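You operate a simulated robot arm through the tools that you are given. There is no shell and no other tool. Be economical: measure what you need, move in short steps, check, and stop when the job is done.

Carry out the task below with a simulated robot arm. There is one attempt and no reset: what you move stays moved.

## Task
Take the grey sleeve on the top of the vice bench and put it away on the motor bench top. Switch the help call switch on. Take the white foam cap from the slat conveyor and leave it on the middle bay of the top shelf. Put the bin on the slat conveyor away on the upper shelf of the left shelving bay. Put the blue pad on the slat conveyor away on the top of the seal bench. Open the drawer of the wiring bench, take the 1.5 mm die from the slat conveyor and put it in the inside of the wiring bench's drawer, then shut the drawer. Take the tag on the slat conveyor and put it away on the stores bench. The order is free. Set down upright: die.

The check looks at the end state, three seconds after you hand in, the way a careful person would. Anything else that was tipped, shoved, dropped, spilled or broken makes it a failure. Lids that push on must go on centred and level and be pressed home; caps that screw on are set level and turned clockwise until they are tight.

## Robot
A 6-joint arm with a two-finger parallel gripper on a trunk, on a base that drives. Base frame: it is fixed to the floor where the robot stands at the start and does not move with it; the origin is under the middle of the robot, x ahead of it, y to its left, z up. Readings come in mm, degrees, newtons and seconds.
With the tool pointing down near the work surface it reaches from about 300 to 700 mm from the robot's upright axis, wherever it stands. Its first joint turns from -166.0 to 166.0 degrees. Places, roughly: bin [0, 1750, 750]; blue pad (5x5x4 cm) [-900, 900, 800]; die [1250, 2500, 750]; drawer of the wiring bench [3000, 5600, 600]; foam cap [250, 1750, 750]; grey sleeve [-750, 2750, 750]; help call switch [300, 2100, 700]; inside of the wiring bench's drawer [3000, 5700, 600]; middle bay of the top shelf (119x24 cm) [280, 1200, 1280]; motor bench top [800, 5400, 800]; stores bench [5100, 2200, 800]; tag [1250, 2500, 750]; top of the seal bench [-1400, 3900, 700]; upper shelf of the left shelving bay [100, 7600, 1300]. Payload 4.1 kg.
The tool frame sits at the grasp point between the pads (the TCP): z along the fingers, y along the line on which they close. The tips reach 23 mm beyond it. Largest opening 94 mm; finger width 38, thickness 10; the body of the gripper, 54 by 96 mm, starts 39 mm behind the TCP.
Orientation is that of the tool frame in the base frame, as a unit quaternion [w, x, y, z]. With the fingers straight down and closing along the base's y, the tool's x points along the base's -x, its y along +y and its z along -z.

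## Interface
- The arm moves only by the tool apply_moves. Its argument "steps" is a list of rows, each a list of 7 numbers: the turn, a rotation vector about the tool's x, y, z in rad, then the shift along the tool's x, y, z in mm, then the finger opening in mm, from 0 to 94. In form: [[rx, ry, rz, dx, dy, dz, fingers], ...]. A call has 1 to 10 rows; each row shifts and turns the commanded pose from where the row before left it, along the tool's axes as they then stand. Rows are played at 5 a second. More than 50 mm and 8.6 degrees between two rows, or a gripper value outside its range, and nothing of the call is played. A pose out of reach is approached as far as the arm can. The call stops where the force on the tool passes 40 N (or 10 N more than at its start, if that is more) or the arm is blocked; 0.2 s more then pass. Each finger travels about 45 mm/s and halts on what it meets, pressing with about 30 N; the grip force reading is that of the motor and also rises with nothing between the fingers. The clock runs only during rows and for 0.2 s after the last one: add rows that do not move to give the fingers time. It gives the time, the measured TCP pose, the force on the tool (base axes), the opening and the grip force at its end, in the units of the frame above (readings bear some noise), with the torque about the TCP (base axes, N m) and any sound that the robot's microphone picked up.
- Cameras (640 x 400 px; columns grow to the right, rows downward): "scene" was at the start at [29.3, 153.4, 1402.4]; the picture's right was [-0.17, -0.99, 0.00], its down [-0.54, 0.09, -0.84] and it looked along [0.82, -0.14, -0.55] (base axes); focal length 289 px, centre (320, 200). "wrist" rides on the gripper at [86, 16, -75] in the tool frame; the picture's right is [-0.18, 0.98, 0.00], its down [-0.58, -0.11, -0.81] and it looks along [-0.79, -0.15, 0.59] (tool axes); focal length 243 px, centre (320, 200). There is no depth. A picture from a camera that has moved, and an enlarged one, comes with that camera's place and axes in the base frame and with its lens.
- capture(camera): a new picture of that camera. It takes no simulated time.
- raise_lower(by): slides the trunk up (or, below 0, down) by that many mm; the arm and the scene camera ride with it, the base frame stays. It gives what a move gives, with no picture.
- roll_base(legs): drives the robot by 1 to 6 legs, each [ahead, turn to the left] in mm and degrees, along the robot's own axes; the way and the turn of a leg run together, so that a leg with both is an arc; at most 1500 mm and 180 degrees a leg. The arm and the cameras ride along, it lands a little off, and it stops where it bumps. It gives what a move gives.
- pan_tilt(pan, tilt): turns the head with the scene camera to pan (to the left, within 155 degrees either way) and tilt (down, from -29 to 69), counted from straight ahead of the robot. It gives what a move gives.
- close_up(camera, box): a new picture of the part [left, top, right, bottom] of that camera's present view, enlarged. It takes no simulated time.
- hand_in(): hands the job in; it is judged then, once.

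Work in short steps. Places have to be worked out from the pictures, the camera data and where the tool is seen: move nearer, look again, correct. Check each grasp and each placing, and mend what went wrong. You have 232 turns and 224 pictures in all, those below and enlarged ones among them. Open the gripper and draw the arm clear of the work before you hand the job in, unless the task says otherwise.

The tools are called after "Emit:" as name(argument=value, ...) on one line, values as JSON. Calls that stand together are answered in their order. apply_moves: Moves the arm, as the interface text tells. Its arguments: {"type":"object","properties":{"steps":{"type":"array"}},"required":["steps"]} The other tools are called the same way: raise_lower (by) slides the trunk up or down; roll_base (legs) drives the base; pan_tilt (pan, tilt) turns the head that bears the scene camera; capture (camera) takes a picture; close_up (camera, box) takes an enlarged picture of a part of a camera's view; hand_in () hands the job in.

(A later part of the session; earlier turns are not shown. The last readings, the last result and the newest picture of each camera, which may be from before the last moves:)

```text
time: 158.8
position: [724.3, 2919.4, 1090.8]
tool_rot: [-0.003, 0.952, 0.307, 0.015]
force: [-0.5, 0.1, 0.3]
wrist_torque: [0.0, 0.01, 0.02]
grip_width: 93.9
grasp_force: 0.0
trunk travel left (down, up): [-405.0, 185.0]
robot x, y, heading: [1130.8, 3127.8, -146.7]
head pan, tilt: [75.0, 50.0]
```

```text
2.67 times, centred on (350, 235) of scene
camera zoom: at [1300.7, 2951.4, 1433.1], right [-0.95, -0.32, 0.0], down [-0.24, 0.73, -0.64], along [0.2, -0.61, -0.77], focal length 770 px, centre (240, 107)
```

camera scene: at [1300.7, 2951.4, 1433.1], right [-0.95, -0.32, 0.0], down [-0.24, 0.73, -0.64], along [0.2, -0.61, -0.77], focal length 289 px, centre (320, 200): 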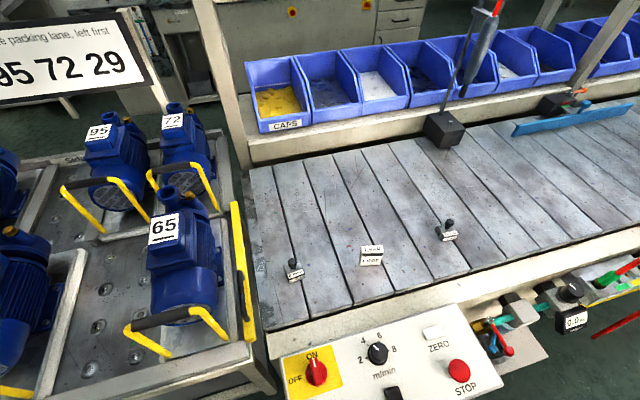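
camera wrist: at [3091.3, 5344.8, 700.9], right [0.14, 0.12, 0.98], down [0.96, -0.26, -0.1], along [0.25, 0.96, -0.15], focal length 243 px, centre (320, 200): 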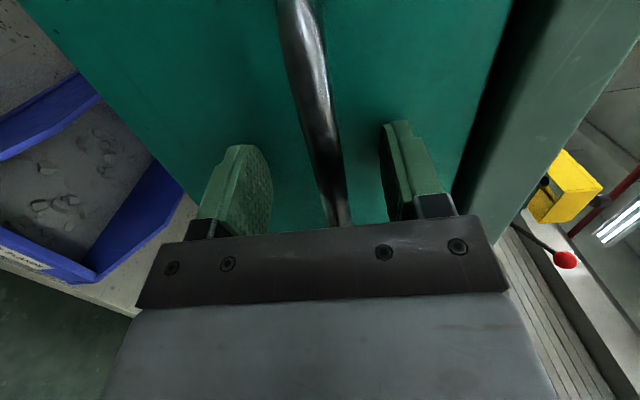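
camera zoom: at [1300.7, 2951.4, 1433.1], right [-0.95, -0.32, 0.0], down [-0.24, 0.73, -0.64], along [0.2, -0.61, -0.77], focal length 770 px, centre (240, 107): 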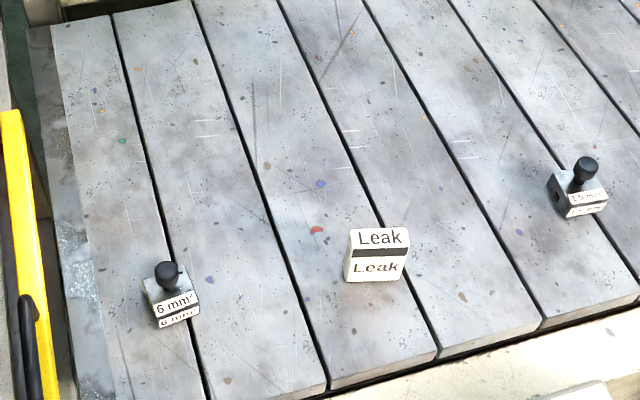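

The 1.5 mm die is the right one (~(1100,2400)), the "Leak" tag lies in the middle. I drive 250 mm further and turn to face the conveyor (keeping clear of the red hose).

Emit:
roll_base(legs=[[250, 0], [0, 90]])

Emit:
pan_tilt(pan=0, tilt=50)

Emit:
capture(camera="scene")

Emit:
capture(camera="wrist")

```text
time: 162.3
position: [700.2, 2596.0, 1091.2]
tool_rot: [-0.02, 0.844, 0.536, 0.002]
force: [-1.1, 0.7, 0.2]
wrist_torque: [-0.02, -0.04, -0.02]
grip_width: 94.1
grasp_force: 0.0
trunk travel left (down, up): [-405.0, 185.0]
robot x, y, heading: [922.5, 2991.3, -118.7]
head pan, tilt: [75.0, 50.0]
stopped in leg 2: the robot was blocked; the commanded pose is now the measured one
```

```text
time: 163.7
position: [699.1, 2595.0, 1091.4]
tool_rot: [-0.018, 0.844, 0.536, 0.003]
force: [0.7, 0.4, 0.9]
wrist_torque: [-0.02, 0.0, 0.04]
grip_width: 93.8
grasp_force: 0.0
trunk travel left (down, up): [-405.0, 185.0]
robot x, y, heading: [924.3, 2993.3, -118.4]
head pan, tilt: [0.0, 50.0]
```

```text
191 pictures are left
camera scene: at [1021.7, 2921.3, 1441.6], right [-0.88, 0.48, -0.03], down [0.38, 0.66, -0.64], along [-0.29, -0.58, -0.77], focal length 289 px, centre (320, 200)
```

scene: 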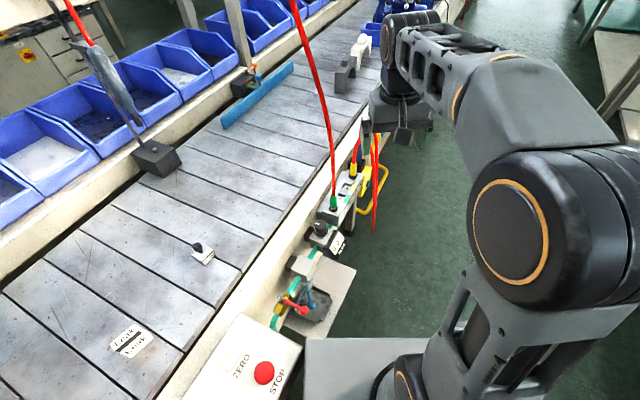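

```text
190 pictures are left
camera wrist: at [752.2, 2664.1, 1168.6], right [0.81, -0.58, -0.03], down [-0.33, -0.51, 0.79], along [-0.48, -0.63, -0.61], focal length 243 px, centre (320, 200)
```

wrist: 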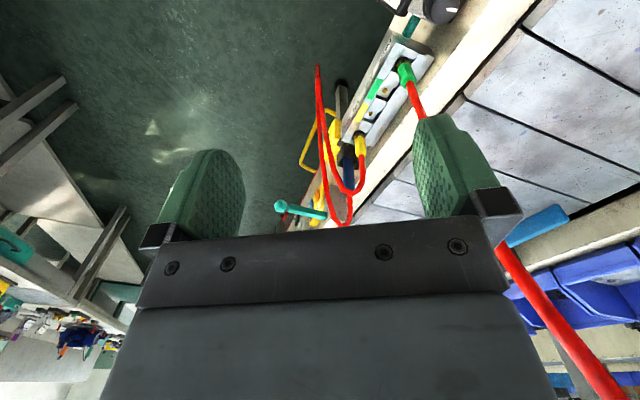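

The base corner bumped on the console side. I turn back and move away from the conveyor before turning again.

Emit:
roll_base(legs=[[0, -28]])

Emit:
capture(camera="scene")

```text
time: 164.7
position: [698.7, 2596.6, 1087.0]
tool_rot: [-0.033, 0.863, 0.504, -0.004]
force: [-0.3, 0.0, 0.2]
wrist_torque: [-0.03, 0.0, 0.01]
grip_width: 94.1
grasp_force: 0.0
trunk travel left (down, up): [-405.0, 185.0]
robot x, y, heading: [921.5, 2992.9, -123.0]
head pan, tilt: [0.0, 50.0]
stopped in leg 1: the robot was blocked; the commanded pose is now the measured one
```

```text
189 pictures are left
camera scene: at [1037.5, 2902.4, 1436.3], right [-0.84, 0.55, -0.02], down [0.43, 0.64, -0.64], along [-0.34, -0.55, -0.77], focal length 289 px, centre (320, 200)
```

scene: 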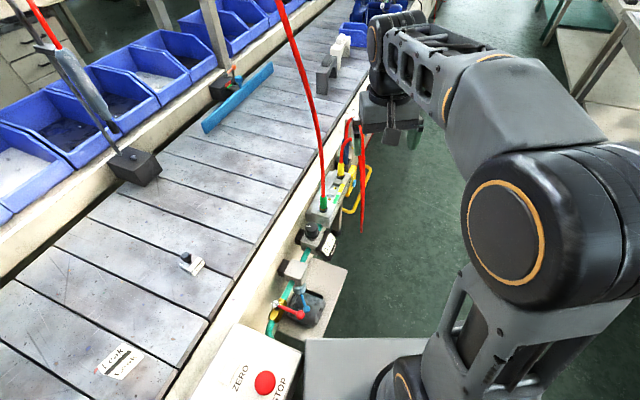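

Emit:
capture(camera="wrist")

Emit:
pan_tilt(pan=-20, tilt=30)

Emit:
capture(camera="scene")

```text
188 pictures are left
camera wrist: at [759.1, 2660.2, 1164.8], right [0.76, -0.64, -0.06], down [-0.35, -0.49, 0.8], along [-0.54, -0.59, -0.6], focal length 243 px, centre (320, 200)
```

wrist: 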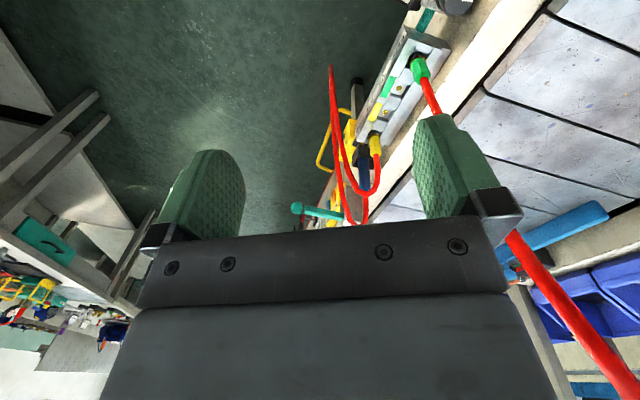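

```text
time: 165.5
position: [697.2, 2595.9, 1087.3]
tool_rot: [-0.031, 0.863, 0.504, -0.003]
force: [-0.4, 0.4, 0.8]
wrist_torque: [0.05, 0.0, 0.05]
grip_width: 94.1
grasp_force: 0.1
trunk travel left (down, up): [-405.0, 185.0]
robot x, y, heading: [922.8, 2992.3, -122.7]
head pan, tilt: [-20.0, 30.0]
```

```text
187 pictures are left
camera scene: at [1006.0, 2912.5, 1465.4], right [-0.6, 0.8, -0.02], down [0.41, 0.3, -0.86], along [-0.68, -0.53, -0.51], focal length 289 px, centre (320, 200)
```

scene: 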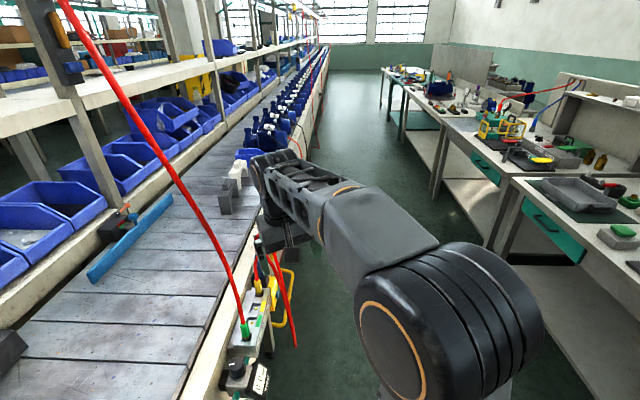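

It is not clear what blocks; backing straight away from the conveyor should free it.

Emit:
roll_base(legs=[[-120, 0]])

Emit:
capture(camera="scene")

```text
time: 166.8
position: [767.7, 2692.8, 1086.4]
tool_rot: [-0.036, 0.863, 0.503, -0.005]
force: [-0.3, 0.6, -0.4]
wrist_torque: [0.01, -0.01, 0.01]
grip_width: 94.0
grasp_force: 0.1
trunk travel left (down, up): [-405.0, 185.0]
robot x, y, heading: [985.6, 3090.9, -122.9]
head pan, tilt: [-20.0, 30.0]
```

```text
186 pictures are left
camera scene: at [1090.1, 3000.4, 1462.6], right [-0.61, 0.79, 0.0], down [0.4, 0.3, -0.87], along [-0.69, -0.53, -0.5], focal length 289 px, centre (320, 200)
```

scene: 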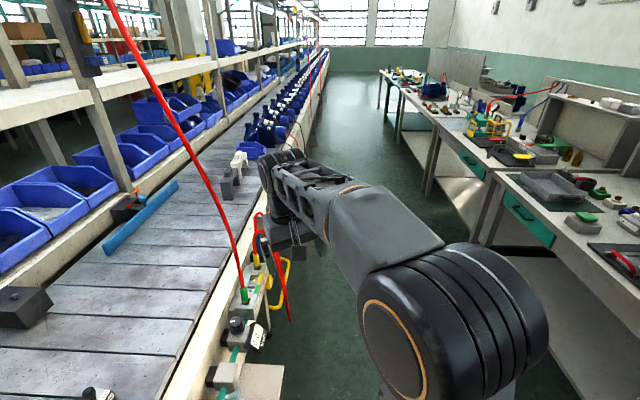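

Freed and level again. I realign along the aisle, advance 180 mm, then turn left to face the conveyor with more clearance.

Emit:
roll_base(legs=[[0, -22], [180, 0], [0, 45]])

Emit:
capture(camera="scene")

```text
time: 171.5
position: [794.5, 2536.5, 1086.1]
tool_rot: [-0.034, 0.747, 0.664, -0.011]
force: [-0.9, -0.3, 0.4]
wrist_torque: [0.02, 0.03, 0.02]
grip_width: 93.9
grasp_force: 0.0
trunk travel left (down, up): [-405.0, 185.0]
robot x, y, heading: [839.9, 2992.4, -99.6]
head pan, tilt: [-20.0, 30.0]
```

```text
185 pictures are left
camera scene: at [972.8, 2943.5, 1462.6], right [-0.87, 0.5, 0.0], down [0.25, 0.43, -0.87], along [-0.43, -0.75, -0.5], focal length 289 px, centre (320, 200)
```

scene: 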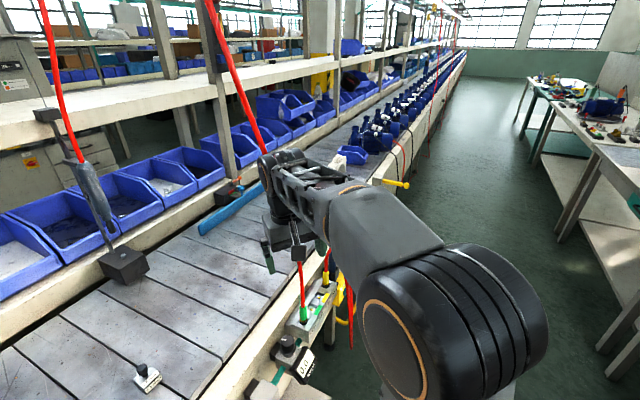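

Emit:
roll_base(legs=[[0, 22], [0, 22]])

Emit:
pan_tilt(pan=0, tilt=45)

Emit:
capture(camera="scene")

```text
time: 174.2
position: [1123.2, 2630.5, 1086.1]
tool_rot: [-0.027, 0.442, 0.896, -0.023]
force: [0.3, -0.4, 0.2]
wrist_torque: [-0.02, 0.0, 0.0]
grip_width: 93.9
grasp_force: 0.1
trunk travel left (down, up): [-405.0, 185.0]
robot x, y, heading: [844.4, 2993.1, -55.6]
head pan, tilt: [-20.0, 30.0]
```

```text
time: 175.0
position: [1122.5, 2629.9, 1087.6]
tool_rot: [-0.027, 0.443, 0.896, -0.024]
force: [-1.2, 0.0, 0.3]
wrist_torque: [0.0, -0.02, 0.0]
grip_width: 93.9
grasp_force: 0.0
trunk travel left (down, up): [-405.0, 185.0]
robot x, y, heading: [840.8, 2988.8, -55.8]
head pan, tilt: [0.0, 45.0]
```

```text
184 pictures are left
camera scene: at [992.9, 3067.3, 1440.0], right [-0.83, -0.56, 0.0], down [-0.4, 0.58, -0.71], along [0.4, -0.58, -0.71], focal length 289 px, centre (320, 200)
```

scene: 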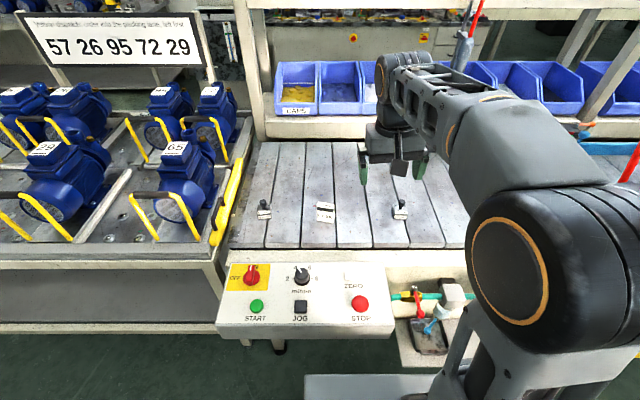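

Facing the conveyor cleanly. Die triangulates to about (1128, 2471, ~835). I level the tool, go above it and look down.

Emit:
apply_moves(steps=[[-0.067, -0.027, 0, -20, 0, 0, 94], [0, 0, -0.05, -40, -25, 0, 94], [0, 0, 0, -40, -30, 0, 94], [0, 0, 0, -35, -29, 0, 94]])

Emit:
capture(camera="wrist")

```text
time: 176.0
position: [1144.0, 2471.4, 1084.0]
tool_rot: [-0.001, 0.421, 0.907, 0.001]
force: [0.0, -0.3, 0.2]
wrist_torque: [0.02, 0.03, -0.02]
grip_width: 94.2
grasp_force: 0.1
trunk travel left (down, up): [-405.0, 185.0]
robot x, y, heading: [840.6, 2990.8, -55.5]
head pan, tilt: [0.0, 45.0]
```

```text
183 pictures are left
camera wrist: at [1101.0, 2547.7, 1161.5], right [0.87, 0.49, 0.0], down [0.29, -0.52, 0.8], along [0.4, -0.7, -0.59], focal length 243 px, centre (320, 200)
```

wrist: 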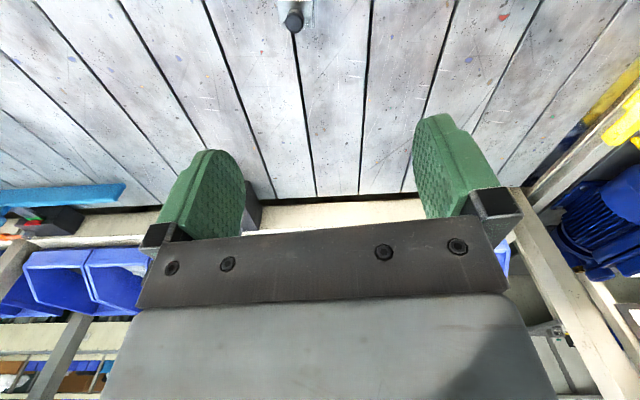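

Both views put the die knob near (1131, 2433, 790). I centre over it and lower with the trunk.

Emit:
apply_moves(steps=[[0, 0, 0, -22, -32, 0, 60]])

Emit:
raise_lower(by=-170)

Emit:
capture(camera="wrist")

Emit:
capture(camera="scene")

```text
time: 176.4
position: [1132.3, 2432.9, 1085.5]
tool_rot: [0.0, 0.421, 0.907, 0.001]
force: [-0.2, 0.2, 0.4]
wrist_torque: [-0.04, 0.02, -0.05]
grip_width: 59.9
grasp_force: 0.0
trunk travel left (down, up): [-405.0, 185.0]
robot x, y, heading: [841.9, 2989.9, -55.5]
head pan, tilt: [0.0, 45.0]
```

```text
time: 178.4
position: [1134.4, 2433.9, 915.4]
tool_rot: [0.0, 0.421, 0.907, -0.001]
force: [0.1, 1.4, 0.7]
wrist_torque: [-0.01, 0.03, 0.0]
grip_width: 60.1
grasp_force: 0.0
trunk travel left (down, up): [-235.0, 355.0]
robot x, y, heading: [839.3, 2989.5, -55.6]
head pan, tilt: [0.0, 45.0]
```

```text
182 pictures are left
camera wrist: at [1091.1, 2510.6, 991.5], right [0.87, 0.49, 0.0], down [0.29, -0.51, 0.81], along [0.4, -0.7, -0.59], focal length 243 px, centre (320, 200)
```

wrist: 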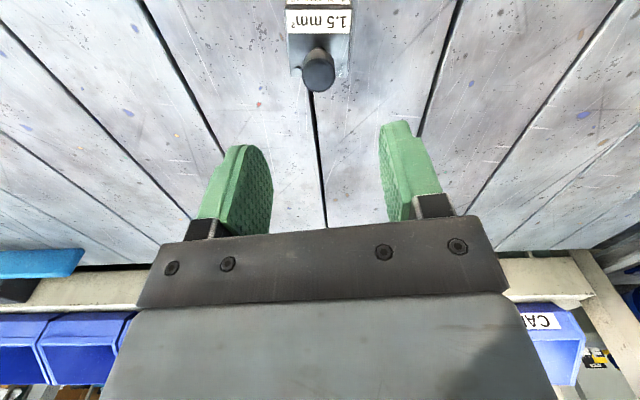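

```text
181 pictures are left
camera scene: at [992.9, 3067.3, 1270.0], right [-0.83, -0.56, 0.0], down [-0.4, 0.58, -0.71], along [0.4, -0.58, -0.71], focal length 289 px, centre (320, 200)
```

scene: 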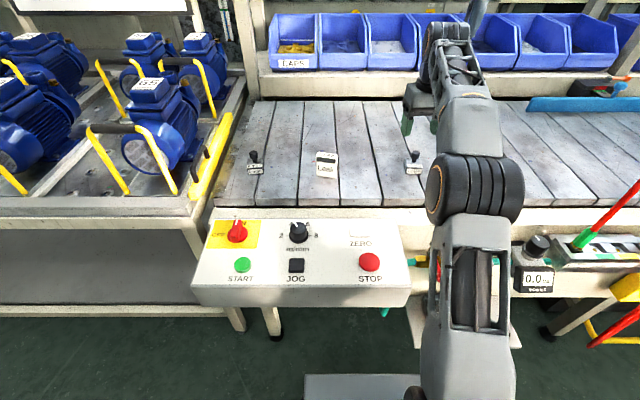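

Better two-view estimate: knob near (1125, 2449, ~850). I shift back 17 mm, lower 45 mm and look again.

Emit:
apply_moves(steps=[[0, 0, 0, 17, 0, 0, 75], [0, 0, 0, 0, 0, 20, 75], [0, 0, 0, 0, 0, 20, 75]])

Emit:
capture(camera="wrist")

Emit:
close_up(camera="scene", box=[360, 90, 480, 180])

```text
time: 179.2
position: [1122.2, 2447.6, 875.8]
tool_rot: [-0.001, 0.421, 0.907, 0.001]
force: [-0.4, -0.3, -0.1]
wrist_torque: [-0.01, -0.01, -0.04]
grip_width: 75.2
grasp_force: 0.0
trunk travel left (down, up): [-235.0, 355.0]
robot x, y, heading: [841.6, 2991.7, -55.7]
head pan, tilt: [0.0, 45.0]
```

```text
180 pictures are left
camera wrist: at [1079.9, 2523.9, 951.3], right [0.87, 0.49, 0.0], down [0.29, -0.51, 0.81], along [0.4, -0.7, -0.59], focal length 243 px, centre (320, 200)
```

wrist: 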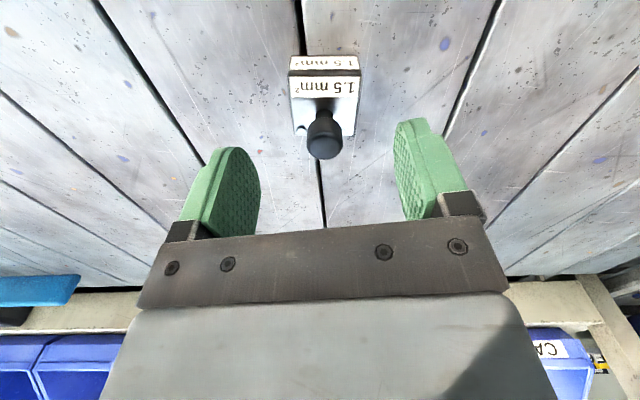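

```text
4.44 times, centred on (420, 135) of scene
camera zoom: at [992.9, 3067.3, 1270.0], right [-0.83, -0.56, 0.0], down [-0.4, 0.58, -0.71], along [0.4, -0.58, -0.71], focal length 1283 px, centre (-124, 489)
```

zoom: 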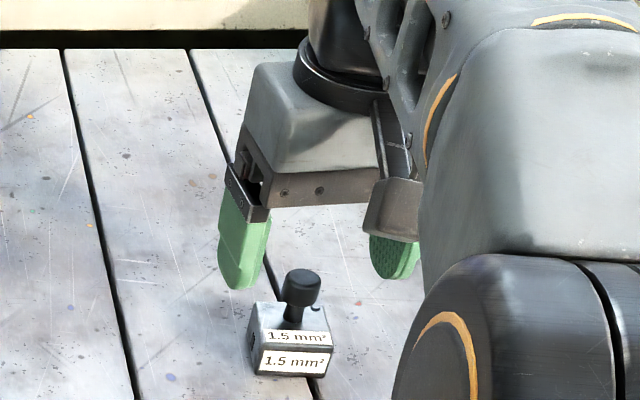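

Knob top ≈ (1121, 2454, 858). I shift back 6 mm, and lower 38 mm so the pads straddle the block.

Emit:
apply_moves(steps=[[0, 0, 0, 6, 1, 14, 75], [0, 0, 0, 0, 0, 12, 75], [0, 0, 0, 0, 0, 12, 75], [0, 0, 0, 0, 0, 0, 75]])

Emit:
capture(camera="wrist")

Emit:
close_up(camera="scene", box=[360, 90, 480, 180])

```text
time: 180.2
position: [1119.4, 2452.1, 837.1]
tool_rot: [0.0, 0.42, 0.907, 0.0]
force: [0.9, 0.9, -0.6]
wrist_torque: [0.0, -0.01, 0.01]
grip_width: 75.2
grasp_force: 0.0
trunk travel left (down, up): [-235.0, 355.0]
robot x, y, heading: [843.9, 2987.6, -55.5]
head pan, tilt: [0.0, 45.0]
```

```text
178 pictures are left
camera wrist: at [1077.1, 2528.8, 913.0], right [0.87, 0.49, 0.0], down [0.29, -0.51, 0.81], along [0.4, -0.7, -0.59], focal length 243 px, centre (320, 200)
```

wrist: 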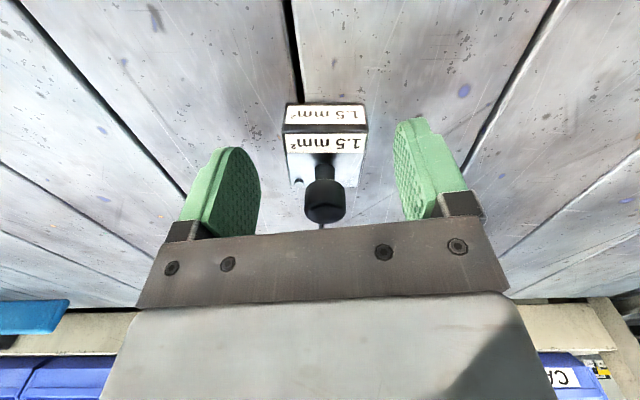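

```text
4.44 times, centred on (420, 135) of scene
camera zoom: at [992.9, 3067.2, 1270.0], right [-0.83, -0.56, 0.0], down [-0.4, 0.58, -0.71], along [0.4, -0.58, -0.71], focal length 1283 px, centre (-124, 489)
```

zoom: 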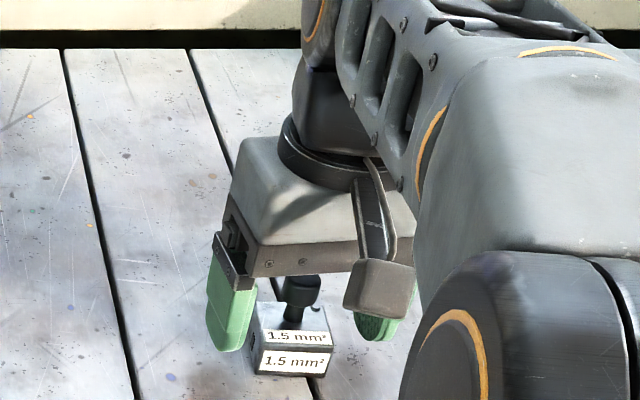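

Aligned. I lower 9 mm more and close.

Emit:
apply_moves(steps=[[0, 0, 0, 2, 0, 5, 70], [0, 0, 0, 0, 0, 4, 60], [0, 0, 0, 0, 0, 0, 50], [0, 0, 0, 0, 0, 0, 35], [0, 0, 0, 0, 0, 0, 25], [0, 0, 0, 0, 0, 0, 25], [0, 0, 0, 0, 0, 0, 25]])

Emit:
capture(camera="wrist")

```text
time: 181.8
position: [1117.7, 2454.1, 829.1]
tool_rot: [0.0, 0.42, 0.907, 0.0]
force: [-1.3, -0.1, 1.5]
wrist_torque: [-0.04, 0.03, -0.01]
grip_width: 39.7
grasp_force: 30.1
trunk travel left (down, up): [-235.0, 355.0]
robot x, y, heading: [841.4, 2991.5, -55.6]
head pan, tilt: [0.0, 45.0]
```

```text
176 pictures are left
camera wrist: at [1075.6, 2530.6, 904.2], right [0.87, 0.49, 0.0], down [0.29, -0.51, 0.81], along [0.4, -0.7, -0.59], focal length 243 px, centre (320, 200)
```

wrist: 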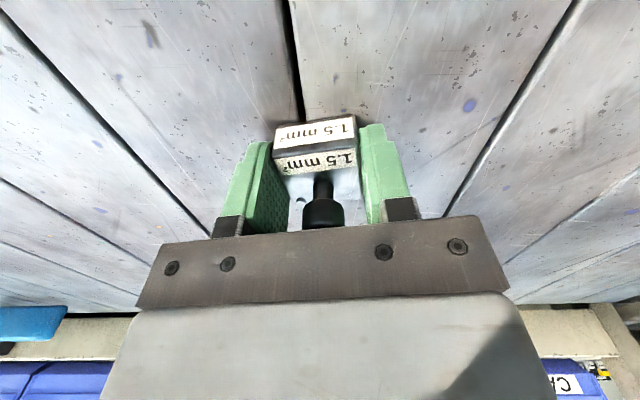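

Die gripped (39.7 mm, 30 N). I lift with the trunk and check.

Emit:
raise_lower(by=240)

Emit:
capture(camera="wrist")

Emit:
capture(camera="scene")

```text
time: 184.3
position: [1118.7, 2454.7, 1067.6]
tool_rot: [0.0, 0.421, 0.907, 0.001]
force: [0.6, 1.5, -2.2]
wrist_torque: [0.01, 0.03, 0.01]
grip_width: 39.6
grasp_force: 29.8
trunk travel left (down, up): [-475.0, 115.0]
robot x, y, heading: [839.2, 2988.2, -55.7]
head pan, tilt: [0.0, 45.0]
```

```text
175 pictures are left
camera wrist: at [1075.8, 2530.4, 1143.9], right [0.87, 0.49, 0.0], down [0.29, -0.52, 0.81], along [0.4, -0.7, -0.59], focal length 243 px, centre (320, 200)
```

wrist: 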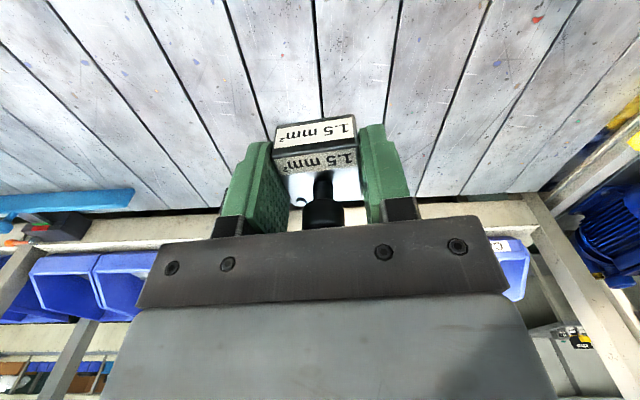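

```text
174 pictures are left
camera scene: at [993.1, 3067.0, 1509.9], right [-0.83, -0.56, 0.0], down [-0.4, 0.58, -0.71], along [0.4, -0.58, -0.71], focal length 289 px, centre (320, 200)
```

scene: 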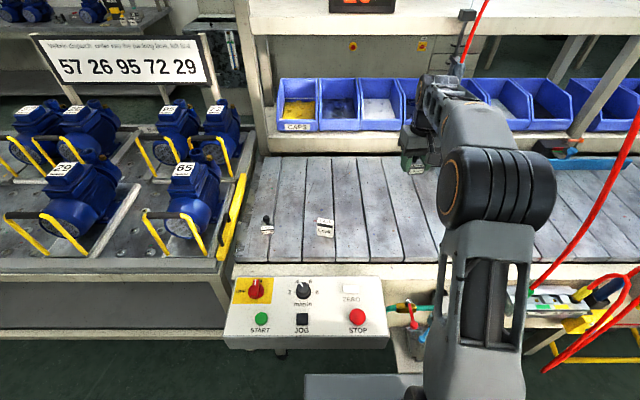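

Die held firmly. I raise and retract the arm before turning away along the aisle.

Emit:
apply_moves(steps=[[0, 0, 0, 40, 0, 0, 25], [0, 0, 0, 40, 0, 0, 25], [0, 0, 0, 40, 0, 0, 25]])

Emit:
raise_lower(by=110)

Emit:
roll_base(legs=[[-40, 0], [0, 89]])

Emit:
pan_tilt(pan=0, tilt=25)

Emit:
capture(camera="scene")

```text
time: 185.1
position: [1041.2, 2546.3, 1067.4]
tool_rot: [-0.001, 0.421, 0.907, 0.0]
force: [0.1, 0.5, -2.5]
wrist_torque: [-0.03, 0.0, 0.0]
grip_width: 39.8
grasp_force: 29.9
trunk travel left (down, up): [-475.0, 115.0]
robot x, y, heading: [840.0, 2988.2, -55.8]
head pan, tilt: [0.0, 45.0]
```

```text
time: 186.5
position: [1040.6, 2545.7, 1177.6]
tool_rot: [-0.001, 0.42, 0.907, 0.0]
force: [-0.3, -0.5, -3.4]
wrist_torque: [-0.02, 0.0, 0.03]
grip_width: 39.9
grasp_force: 30.3
trunk travel left (down, up): [-585.0, 5.0]
robot x, y, heading: [842.8, 2991.6, -55.5]
head pan, tilt: [0.0, 45.0]
```

```text
time: 191.2
position: [1264.5, 3218.8, 1178.1]
tool_rot: [-0.001, -0.34, 0.94, 0.0]
force: [-0.3, 0.2, -2.9]
wrist_torque: [0.02, 0.03, 0.02]
grip_width: 40.0
grasp_force: 29.7
trunk travel left (down, up): [-585.0, 5.0]
robot x, y, heading: [820.7, 3022.9, 34.0]
head pan, tilt: [0.0, 45.0]
```

```text
time: 192.0
position: [1264.3, 3218.3, 1178.2]
tool_rot: [-0.001, -0.341, 0.94, 0.0]
force: [-0.3, 0.3, -3.3]
wrist_torque: [0.01, 0.05, 0.02]
grip_width: 39.8
grasp_force: 30.2
trunk travel left (down, up): [-585.0, 5.0]
robot x, y, heading: [820.7, 3020.6, 33.9]
head pan, tilt: [0.0, 25.0]
```

```text
173 pictures are left
camera scene: at [754.9, 3180.5, 1650.5], right [0.56, -0.83, 0.0], down [-0.35, -0.24, -0.91], along [0.75, 0.51, -0.42], focal length 289 px, centre (320, 200)
```

scene: 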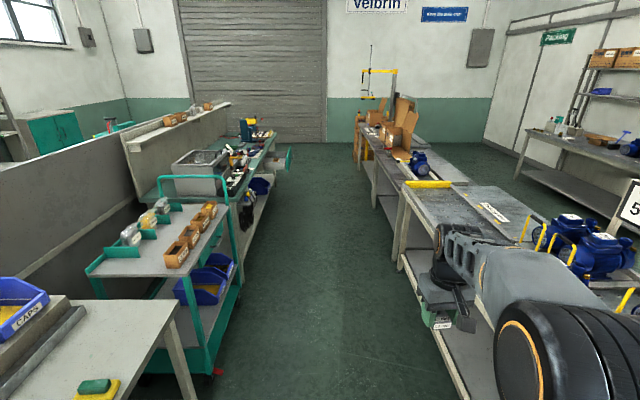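

Emit:
roll_base(legs=[[1500, 0], [1500, 0], [270, 0], [0, 89.5]])

Emit:
pan_tilt(pan=0, tilt=45)

Emit:
capture(camera="scene")

Emit:
capture(camera="wrist")

```text
time: 211.7
position: [3297.5, 5301.6, 1177.6]
tool_rot: [0.001, 0.908, -0.419, 0.001]
force: [-0.8, -0.1, -2.4]
wrist_torque: [0.0, 0.0, 0.0]
grip_width: 40.0
grasp_force: 29.9
trunk travel left (down, up): [-585.0, 5.0]
robot x, y, heading: [3500.9, 4856.5, 124.8]
head pan, tilt: [0.0, 25.0]
```

```text
time: 212.5
position: [3299.6, 5301.1, 1178.6]
tool_rot: [0.0, 0.908, -0.418, 0.001]
force: [-0.2, 0.5, -2.1]
wrist_torque: [0.03, -0.02, -0.03]
grip_width: 39.8
grasp_force: 29.7
trunk travel left (down, up): [-585.0, 5.0]
robot x, y, heading: [3501.7, 4862.7, 124.6]
head pan, tilt: [0.0, 45.0]
```

```text
172 pictures are left
camera scene: at [3353.6, 4784.1, 1620.0], right [0.82, 0.57, 0.0], down [0.4, -0.58, -0.71], along [-0.4, 0.58, -0.71], focal length 289 px, centre (320, 200)
```

scene: 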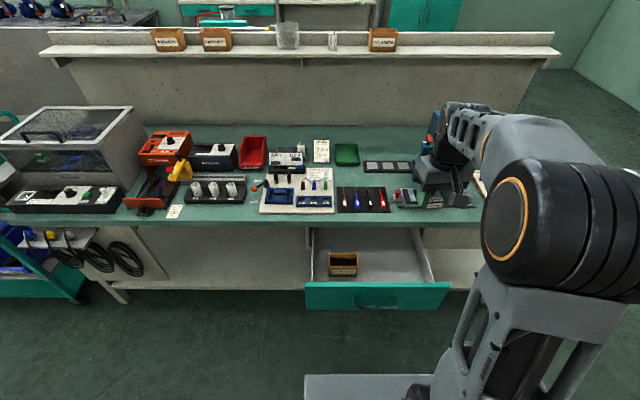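

```text
171 pictures are left
camera wrist: at [3343.7, 5224.9, 1254.3], right [-0.87, -0.5, 0.0], down [-0.3, 0.51, 0.81], along [-0.4, 0.7, -0.59], focal length 243 px, centre (320, 200)
```

wrist: 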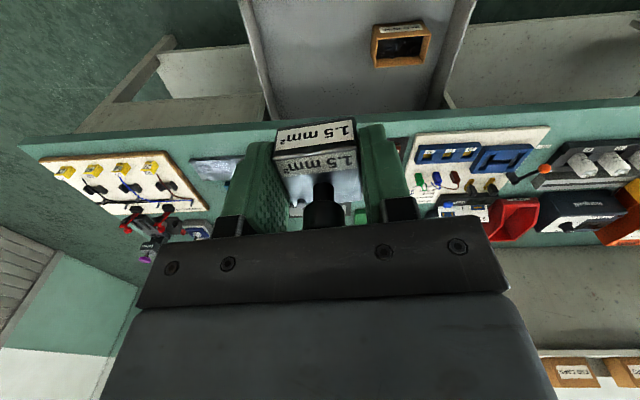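

Still held. I yaw the tool 7° to match the bench, and go over the free right part of the drawer.

Emit:
apply_moves(steps=[[0, 0, 0.122, 0, 0, 0, 25], [0, 0, 0, -34, -8, 0, 25], [0, 0, 0, -34, -9, 0, 25], [0, 0, 0, -34, -9, 0, 25], [0, 0, 0, -34, -8, 0, 25]])

Emit:
raise_lower(by=-320)

Emit:
capture(camera="wrist")

Emit:
capture(camera="scene")

```text
time: 213.7
position: [3252.5, 5435.0, 1177.6]
tool_rot: [0.002, 0.882, -0.472, 0.0]
force: [-0.7, 0.3, -2.7]
wrist_torque: [-0.04, -0.01, 0.01]
grip_width: 39.8
grasp_force: 29.9
trunk travel left (down, up): [-585.0, 5.0]
robot x, y, heading: [3502.5, 4856.2, 124.8]
head pan, tilt: [0.0, 45.0]
```

```text
time: 216.9
position: [3251.1, 5433.9, 858.8]
tool_rot: [0.001, 0.881, -0.472, 0.0]
force: [0.0, 0.0, -3.5]
wrist_torque: [0.0, -0.03, -0.03]
grip_width: 39.6
grasp_force: 30.2
trunk travel left (down, up): [-265.0, 325.0]
robot x, y, heading: [3501.8, 4860.6, 124.8]
head pan, tilt: [0.0, 45.0]
```

```text
170 pictures are left
camera wrist: at [3286.2, 5352.4, 934.6], right [-0.92, -0.39, 0.0], down [-0.23, 0.55, 0.81], along [-0.31, 0.74, -0.59], focal length 243 px, centre (320, 200)
```

wrist: 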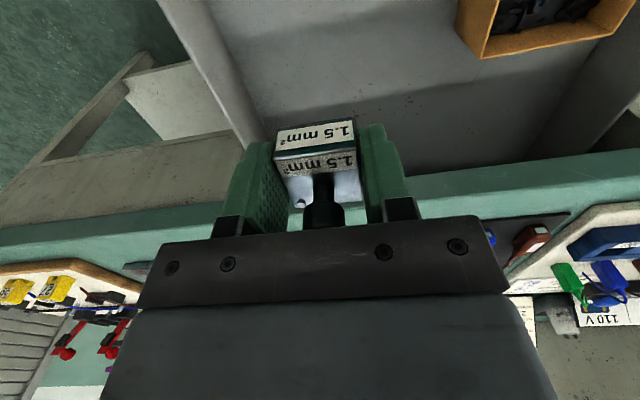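

```text
169 pictures are left
camera scene: at [3353.6, 4784.1, 1300.0], right [0.82, 0.57, 0.0], down [0.4, -0.58, -0.71], along [-0.4, 0.58, -0.71], focal length 289 px, centre (320, 200)
```

scene: 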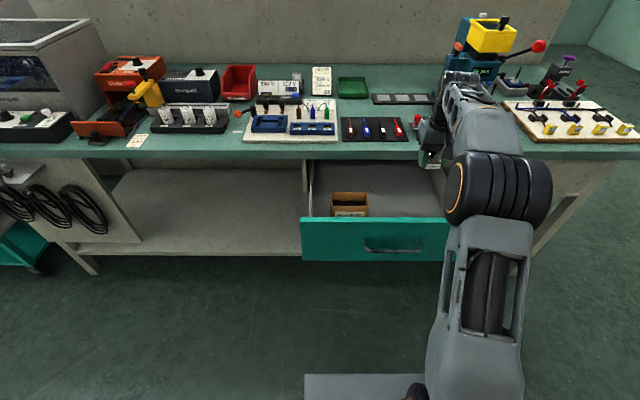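

Gripper is inside the drawer's outline; I shift 35 mm left, away from the right wall, and lower into the drawer.

Emit:
apply_moves(steps=[[0, 0, 0, 0, 35, 0, 25]])

Emit:
raise_lower(by=-150)

Emit:
capture(camera="wrist")

Emit:
capture(camera="scene")

```text
time: 217.3
position: [3221.6, 5413.3, 859.0]
tool_rot: [0.001, 0.881, -0.472, -0.001]
force: [-0.2, 0.7, -2.2]
wrist_torque: [-0.01, 0.01, 0.01]
grip_width: 39.6
grasp_force: 29.5
trunk travel left (down, up): [-265.0, 325.0]
robot x, y, heading: [3501.9, 4860.1, 124.7]
head pan, tilt: [0.0, 45.0]
```

```text
time: 219.0
position: [3222.4, 5414.6, 708.8]
tool_rot: [0.0, 0.881, -0.473, 0.0]
force: [0.1, 0.3, -2.7]
wrist_torque: [0.01, 0.0, 0.02]
grip_width: 39.8
grasp_force: 29.9
trunk travel left (down, up): [-115.0, 475.0]
robot x, y, heading: [3502.1, 4860.8, 124.5]
head pan, tilt: [0.0, 45.0]
```

```text
168 pictures are left
camera wrist: at [3257.1, 5332.9, 785.1], right [-0.92, -0.39, 0.0], down [-0.23, 0.55, 0.81], along [-0.31, 0.74, -0.59], focal length 243 px, centre (320, 200)
```

wrist: 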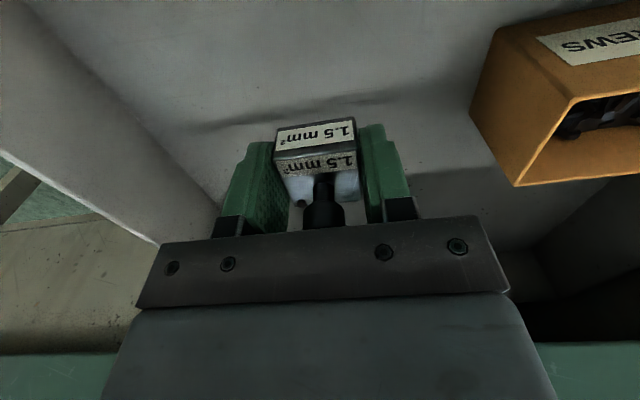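

```text
167 pictures are left
camera scene: at [3353.6, 4784.0, 1150.0], right [0.82, 0.57, 0.0], down [0.4, -0.58, -0.71], along [-0.4, 0.58, -0.71], focal length 289 px, centre (320, 200)
```

scene: 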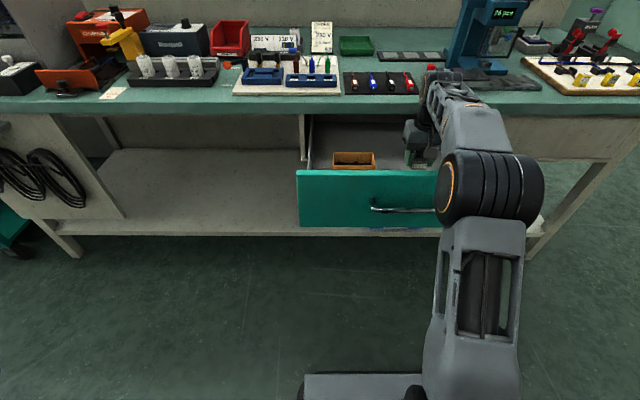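

Clear in the drawer. I lower slowly with the arm until contact.

Emit:
apply_moves(steps=[[0, 0, 0, 0, 0, 8, 25], [0, 0, 0, 0, 0, 8, 25], [0, 0, 0, 0, 0, 8, 25], [0, 0, 0, 0, 0, 5, 25], [0, 0, 0, 0, 0, 5, 25], [0, 0, 0, 0, 0, 4, 25], [0, 0, 0, 0, 0, 4, 25], [0, 0, 0, 0, 0, 4, 25]])

Emit:
capture(camera="wrist")

```text
time: 220.8
position: [3223.4, 5413.2, 663.4]
tool_rot: [0.0, 0.881, -0.473, 0.0]
force: [0.1, -0.5, -2.8]
wrist_torque: [-0.02, -0.04, -0.04]
grip_width: 39.8
grasp_force: 30.3
trunk travel left (down, up): [-115.0, 475.0]
robot x, y, heading: [3501.5, 4860.0, 124.6]
head pan, tilt: [0.0, 45.0]
```

```text
166 pictures are left
camera wrist: at [3257.2, 5333.0, 739.1], right [-0.92, -0.39, 0.0], down [-0.23, 0.55, 0.81], along [-0.32, 0.74, -0.59], focal length 243 px, centre (320, 200)
```

wrist: 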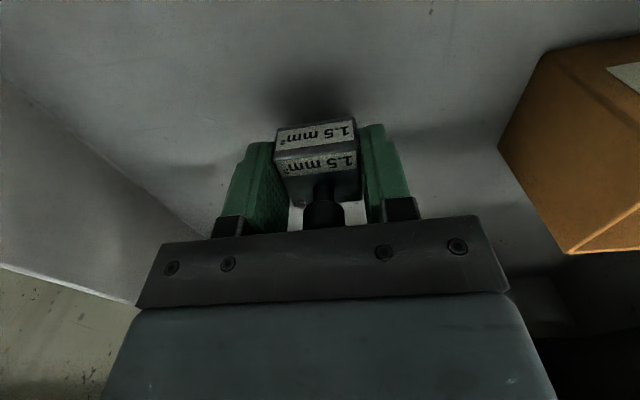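

Emit:
apply_moves(steps=[[0, 0, 0, 0, 0, 3, 25], [0, 0, 0, 0, 0, 3, 25], [0, 0, 0, 0, 0, 3, 25], [0, 0, 0, 0, 0, 2, 25], [0, 0, 0, 0, 0, 2, 25], [0, 0, 0, 0, 0, 2, 25], [0, 0, 0, 0, 0, 2, 25], [0, 0, 0, 0, 0, 2, 25], [0, 0, 0, 0, 0, 2, 25]])

Emit:
capture(camera="wrist")

```text
time: 222.8
position: [3222.2, 5414.4, 643.8]
tool_rot: [-0.001, 0.881, -0.473, 0.0]
force: [-0.5, 0.1, 9.0]
wrist_torque: [-0.16, -0.11, 0.04]
grip_width: 39.8
grasp_force: 29.9
trunk travel left (down, up): [-115.0, 475.0]
robot x, y, heading: [3502.9, 4860.1, 124.6]
head pan, tilt: [0.0, 45.0]
```

```text
165 pictures are left
camera wrist: at [3257.4, 5332.5, 719.8], right [-0.92, -0.39, 0.0], down [-0.23, 0.54, 0.81], along [-0.32, 0.74, -0.59], focal length 243 px, centre (320, 200)
```

wrist: 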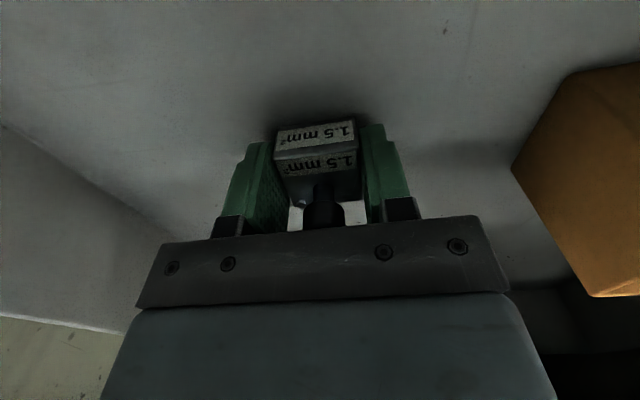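

Contact (force went from −3 to +9 N). I release and lift straight up.

Emit:
apply_moves(steps=[[0, 0, 0, 0, 0, 0, 50], [0, 0, 0, 0, 0, 0, 60], [0, 0, 0, 0, 0, 0, 60], [0, 0, 0, 0, 0, -20, 60], [0, 0, 0, 0, 0, -40, 60], [0, 0, 0, 0, 0, -20, 60]])

Emit:
raise_lower(by=200)

Emit:
capture(camera="wrist")

```text
time: 224.2
position: [3222.1, 5415.2, 722.4]
tool_rot: [0.0, 0.881, -0.473, 0.001]
force: [0.3, 0.3, 0.6]
wrist_torque: [-0.03, -0.01, 0.01]
grip_width: 60.3
grasp_force: 0.1
trunk travel left (down, up): [-115.0, 475.0]
robot x, y, heading: [3501.2, 4857.5, 124.7]
head pan, tilt: [0.0, 45.0]
```

```text
time: 226.4
position: [3221.3, 5413.6, 921.9]
tool_rot: [0.0, 0.881, -0.473, 0.001]
force: [0.3, 0.1, -0.4]
wrist_torque: [0.02, -0.02, 0.02]
grip_width: 59.9
grasp_force: 0.1
trunk travel left (down, up): [-315.0, 275.0]
robot x, y, heading: [3501.0, 4860.7, 124.6]
head pan, tilt: [0.0, 45.0]
```

```text
164 pictures are left
camera wrist: at [3257.1, 5332.7, 998.0], right [-0.92, -0.39, 0.0], down [-0.23, 0.55, 0.81], along [-0.31, 0.74, -0.59], focal length 243 px, centre (320, 200)
```

wrist: 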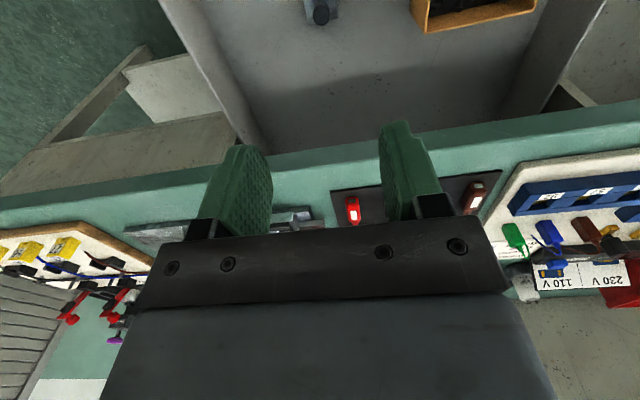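

The die stands upright in the drawer. Now I prepare to shut it: retreat, turn the tool to point forward with closed fingers, and push on the handle bar.

Emit:
apply_moves(steps=[[0, 0, 0, 40, 25, 0, 20], [0, 0, 0, 40, 25, 0, 0], [0, 0, 0, 20, 12, 0, 0]])

Emit:
roll_base(legs=[[-190, 0]])

Emit:
apply_moves(steps=[[0, -0.1428, 0, 0, 0, 0, 0], [0, -0.1428, 0, 0, 0, 0, 0], [0, -0.1428, 0, 0, 0, 0, 0], [0, -0.1428, 0, 0, 0, 0, 0], [0, -0.1428, 0, 0, 0, 0, 0], [0, -0.1428, 0, 0, 0, 0, 0], [0, -0.1428, 0, 0, 0, 0, 0], [0, -0.1428, 0, 0, 0, 0, 0], [0, -0.1428, 0, 0, 0, 0, 0], [0, -0.1428, 0, 0, 0, 0, 0]])

Emit:
apply_moves(steps=[[0, -0.1428, 0, 0, 0, 0, 0]])

```text
time: 227.2
position: [3225.8, 5296.9, 923.1]
tool_rot: [0.0, 0.881, -0.473, 0.0]
force: [0.1, -0.1, 0.6]
wrist_torque: [-0.02, 0.04, 0.0]
grip_width: 0.1
grasp_force: 10.1
trunk travel left (down, up): [-315.0, 275.0]
robot x, y, heading: [3501.7, 4857.8, 124.7]
head pan, tilt: [0.0, 45.0]
```

```text
time: 228.8
position: [3333.0, 5140.3, 922.4]
tool_rot: [0.0, 0.881, -0.473, 0.0]
force: [-0.3, 0.2, 0.0]
wrist_torque: [-0.03, -0.01, 0.02]
grip_width: 0.0
grasp_force: 30.1
trunk travel left (down, up): [-315.0, 275.0]
robot x, y, heading: [3610.7, 4704.2, 124.6]
head pan, tilt: [0.0, 45.0]
```

```text
time: 230.9
position: [3333.7, 5140.3, 922.8]
tool_rot: [-0.31, 0.665, -0.358, -0.578]
force: [-0.1, 0.1, 0.5]
wrist_torque: [0.0, 0.03, -0.01]
grip_width: 0.0
grasp_force: 29.6
out of reach, approached as far as the arm can: row 7
trunk travel left (down, up): [-315.0, 275.0]
robot x, y, heading: [3607.7, 4699.7, 124.6]
head pan, tilt: [0.0, 45.0]
```

```text
time: 231.3
position: [3335.5, 5139.9, 923.0]
tool_rot: [-0.335, 0.623, -0.335, -0.623]
force: [0.0, -0.4, 1.3]
wrist_torque: [-0.03, -0.03, -0.02]
grip_width: 0.0
grasp_force: 30.1
trunk travel left (down, up): [-315.0, 275.0]
robot x, y, heading: [3607.8, 4701.3, 124.6]
head pan, tilt: [0.0, 45.0]
```

Emit:
raise_lower(by=-235)

Emit:
capture(camera="wrist")

Emit:
capture(camera="scene")

```text
time: 233.8
position: [3333.9, 5139.4, 689.6]
tool_rot: [-0.334, 0.623, -0.335, -0.623]
force: [0.1, 0.0, 0.4]
wrist_torque: [0.02, 0.0, -0.01]
grip_width: 0.0
grasp_force: 30.4
trunk travel left (down, up): [-80.0, 510.0]
robot x, y, heading: [3613.7, 4706.2, 124.5]
head pan, tilt: [0.0, 45.0]
```

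```text
163 pictures are left
camera wrist: at [3362.8, 5068.8, 602.8], right [-0.82, -0.54, 0.18], down [0.54, -0.61, 0.58], along [-0.2, 0.58, 0.79], focal length 243 px, centre (320, 200)
```

wrist: 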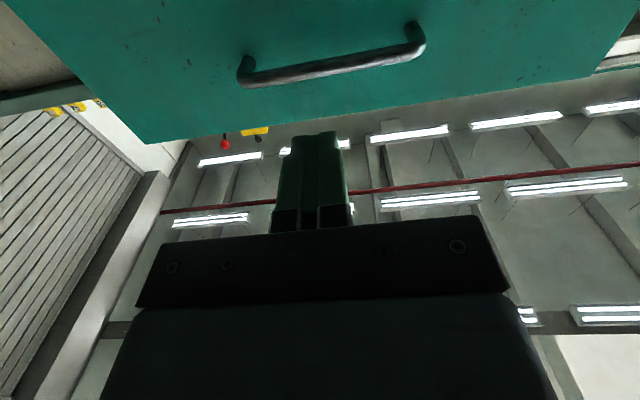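

```text
162 pictures are left
camera scene: at [3461.9, 4627.0, 1115.0], right [0.82, 0.57, 0.0], down [0.4, -0.58, -0.71], along [-0.4, 0.58, -0.71], focal length 289 px, centre (320, 200)
```

scene: 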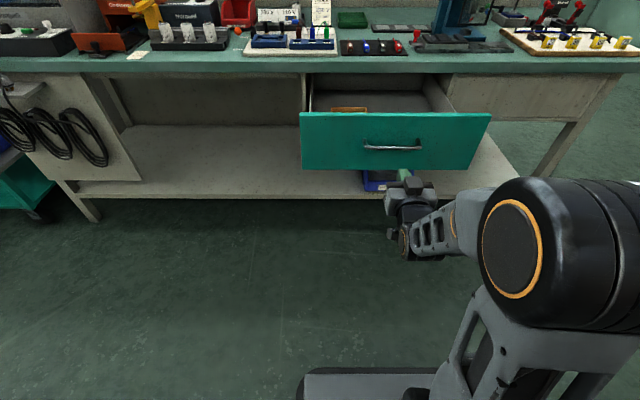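

The bar is at z≈695, right in front of the closed fingers. I drive forward to push it shut.

Emit:
apply_moves(steps=[[0, 0, 0, -4, 0, 0, 0]])

Emit:
roll_base(legs=[[130, -1], [120, 0]])

Emit:
capture(camera="scene")

```text
time: 234.2
position: [3335.9, 5139.6, 691.6]
tool_rot: [-0.333, 0.624, -0.335, -0.622]
force: [0.2, 0.3, 0.0]
wrist_torque: [0.0, 0.01, -0.02]
grip_width: 0.0
grasp_force: 30.0
trunk travel left (down, up): [-80.0, 510.0]
robot x, y, heading: [3605.6, 4701.7, 124.6]
head pan, tilt: [0.0, 45.0]
```

```text
time: 236.3
position: [3200.7, 5351.5, 692.1]
tool_rot: [-0.338, 0.621, -0.339, -0.62]
force: [-0.2, -0.2, -0.5]
wrist_torque: [0.0, -0.03, 0.01]
grip_width: 0.2
grasp_force: 29.9
trunk travel left (down, up): [-80.0, 510.0]
robot x, y, heading: [3472.7, 4909.7, 123.8]
head pan, tilt: [0.0, 45.0]
```

```text
161 pictures are left
camera scene: at [3321.4, 4836.5, 1115.0], right [0.83, 0.56, 0.0], down [0.39, -0.59, -0.71], along [-0.39, 0.59, -0.71], focal length 289 px, centre (320, 200)
```

scene: 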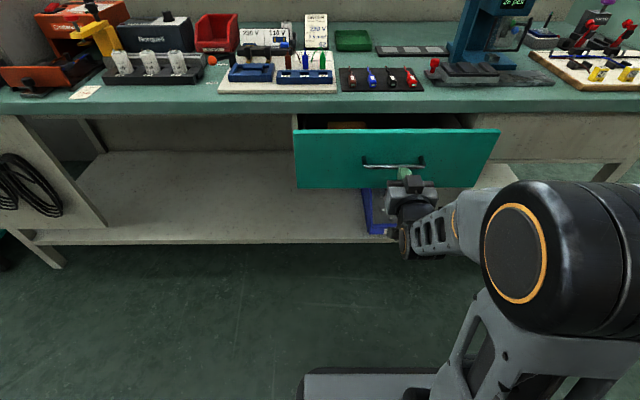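

It is closing. I push the remaining ~110 mm.

Emit:
roll_base(legs=[[85, 0], [30, 0]])

Emit:
capture(camera="scene")

```text
time: 237.9
position: [3146.0, 5432.5, 690.6]
tool_rot: [0.338, -0.62, 0.338, 0.622]
force: [8.0, -13.9, 5.9]
wrist_torque: [0.06, 0.09, 0.14]
grip_width: 0.3
grasp_force: 30.0
trunk travel left (down, up): [-80.0, 510.0]
robot x, y, heading: [3415.2, 4993.2, 124.0]
head pan, tilt: [0.0, 45.0]
stopped in leg 2: the force on the tool passed its limit at 85 N (the readings are from after the stop); the commanded pose is now the measured one
```

```text
160 pictures are left
camera scene: at [3265.0, 4920.8, 1115.0], right [0.83, 0.56, 0.0], down [0.39, -0.59, -0.71], along [-0.39, 0.59, -0.71], focal length 289 px, centre (320, 200)
```

scene: 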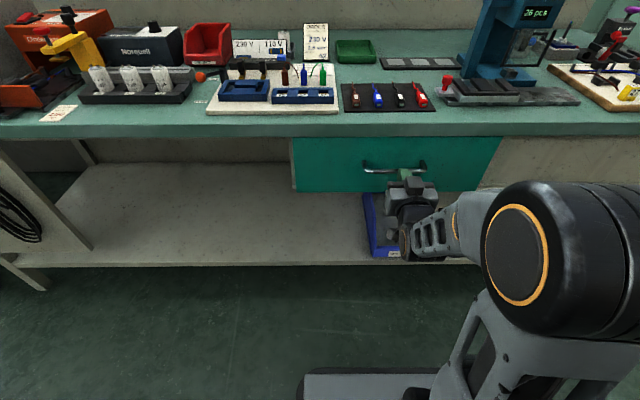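

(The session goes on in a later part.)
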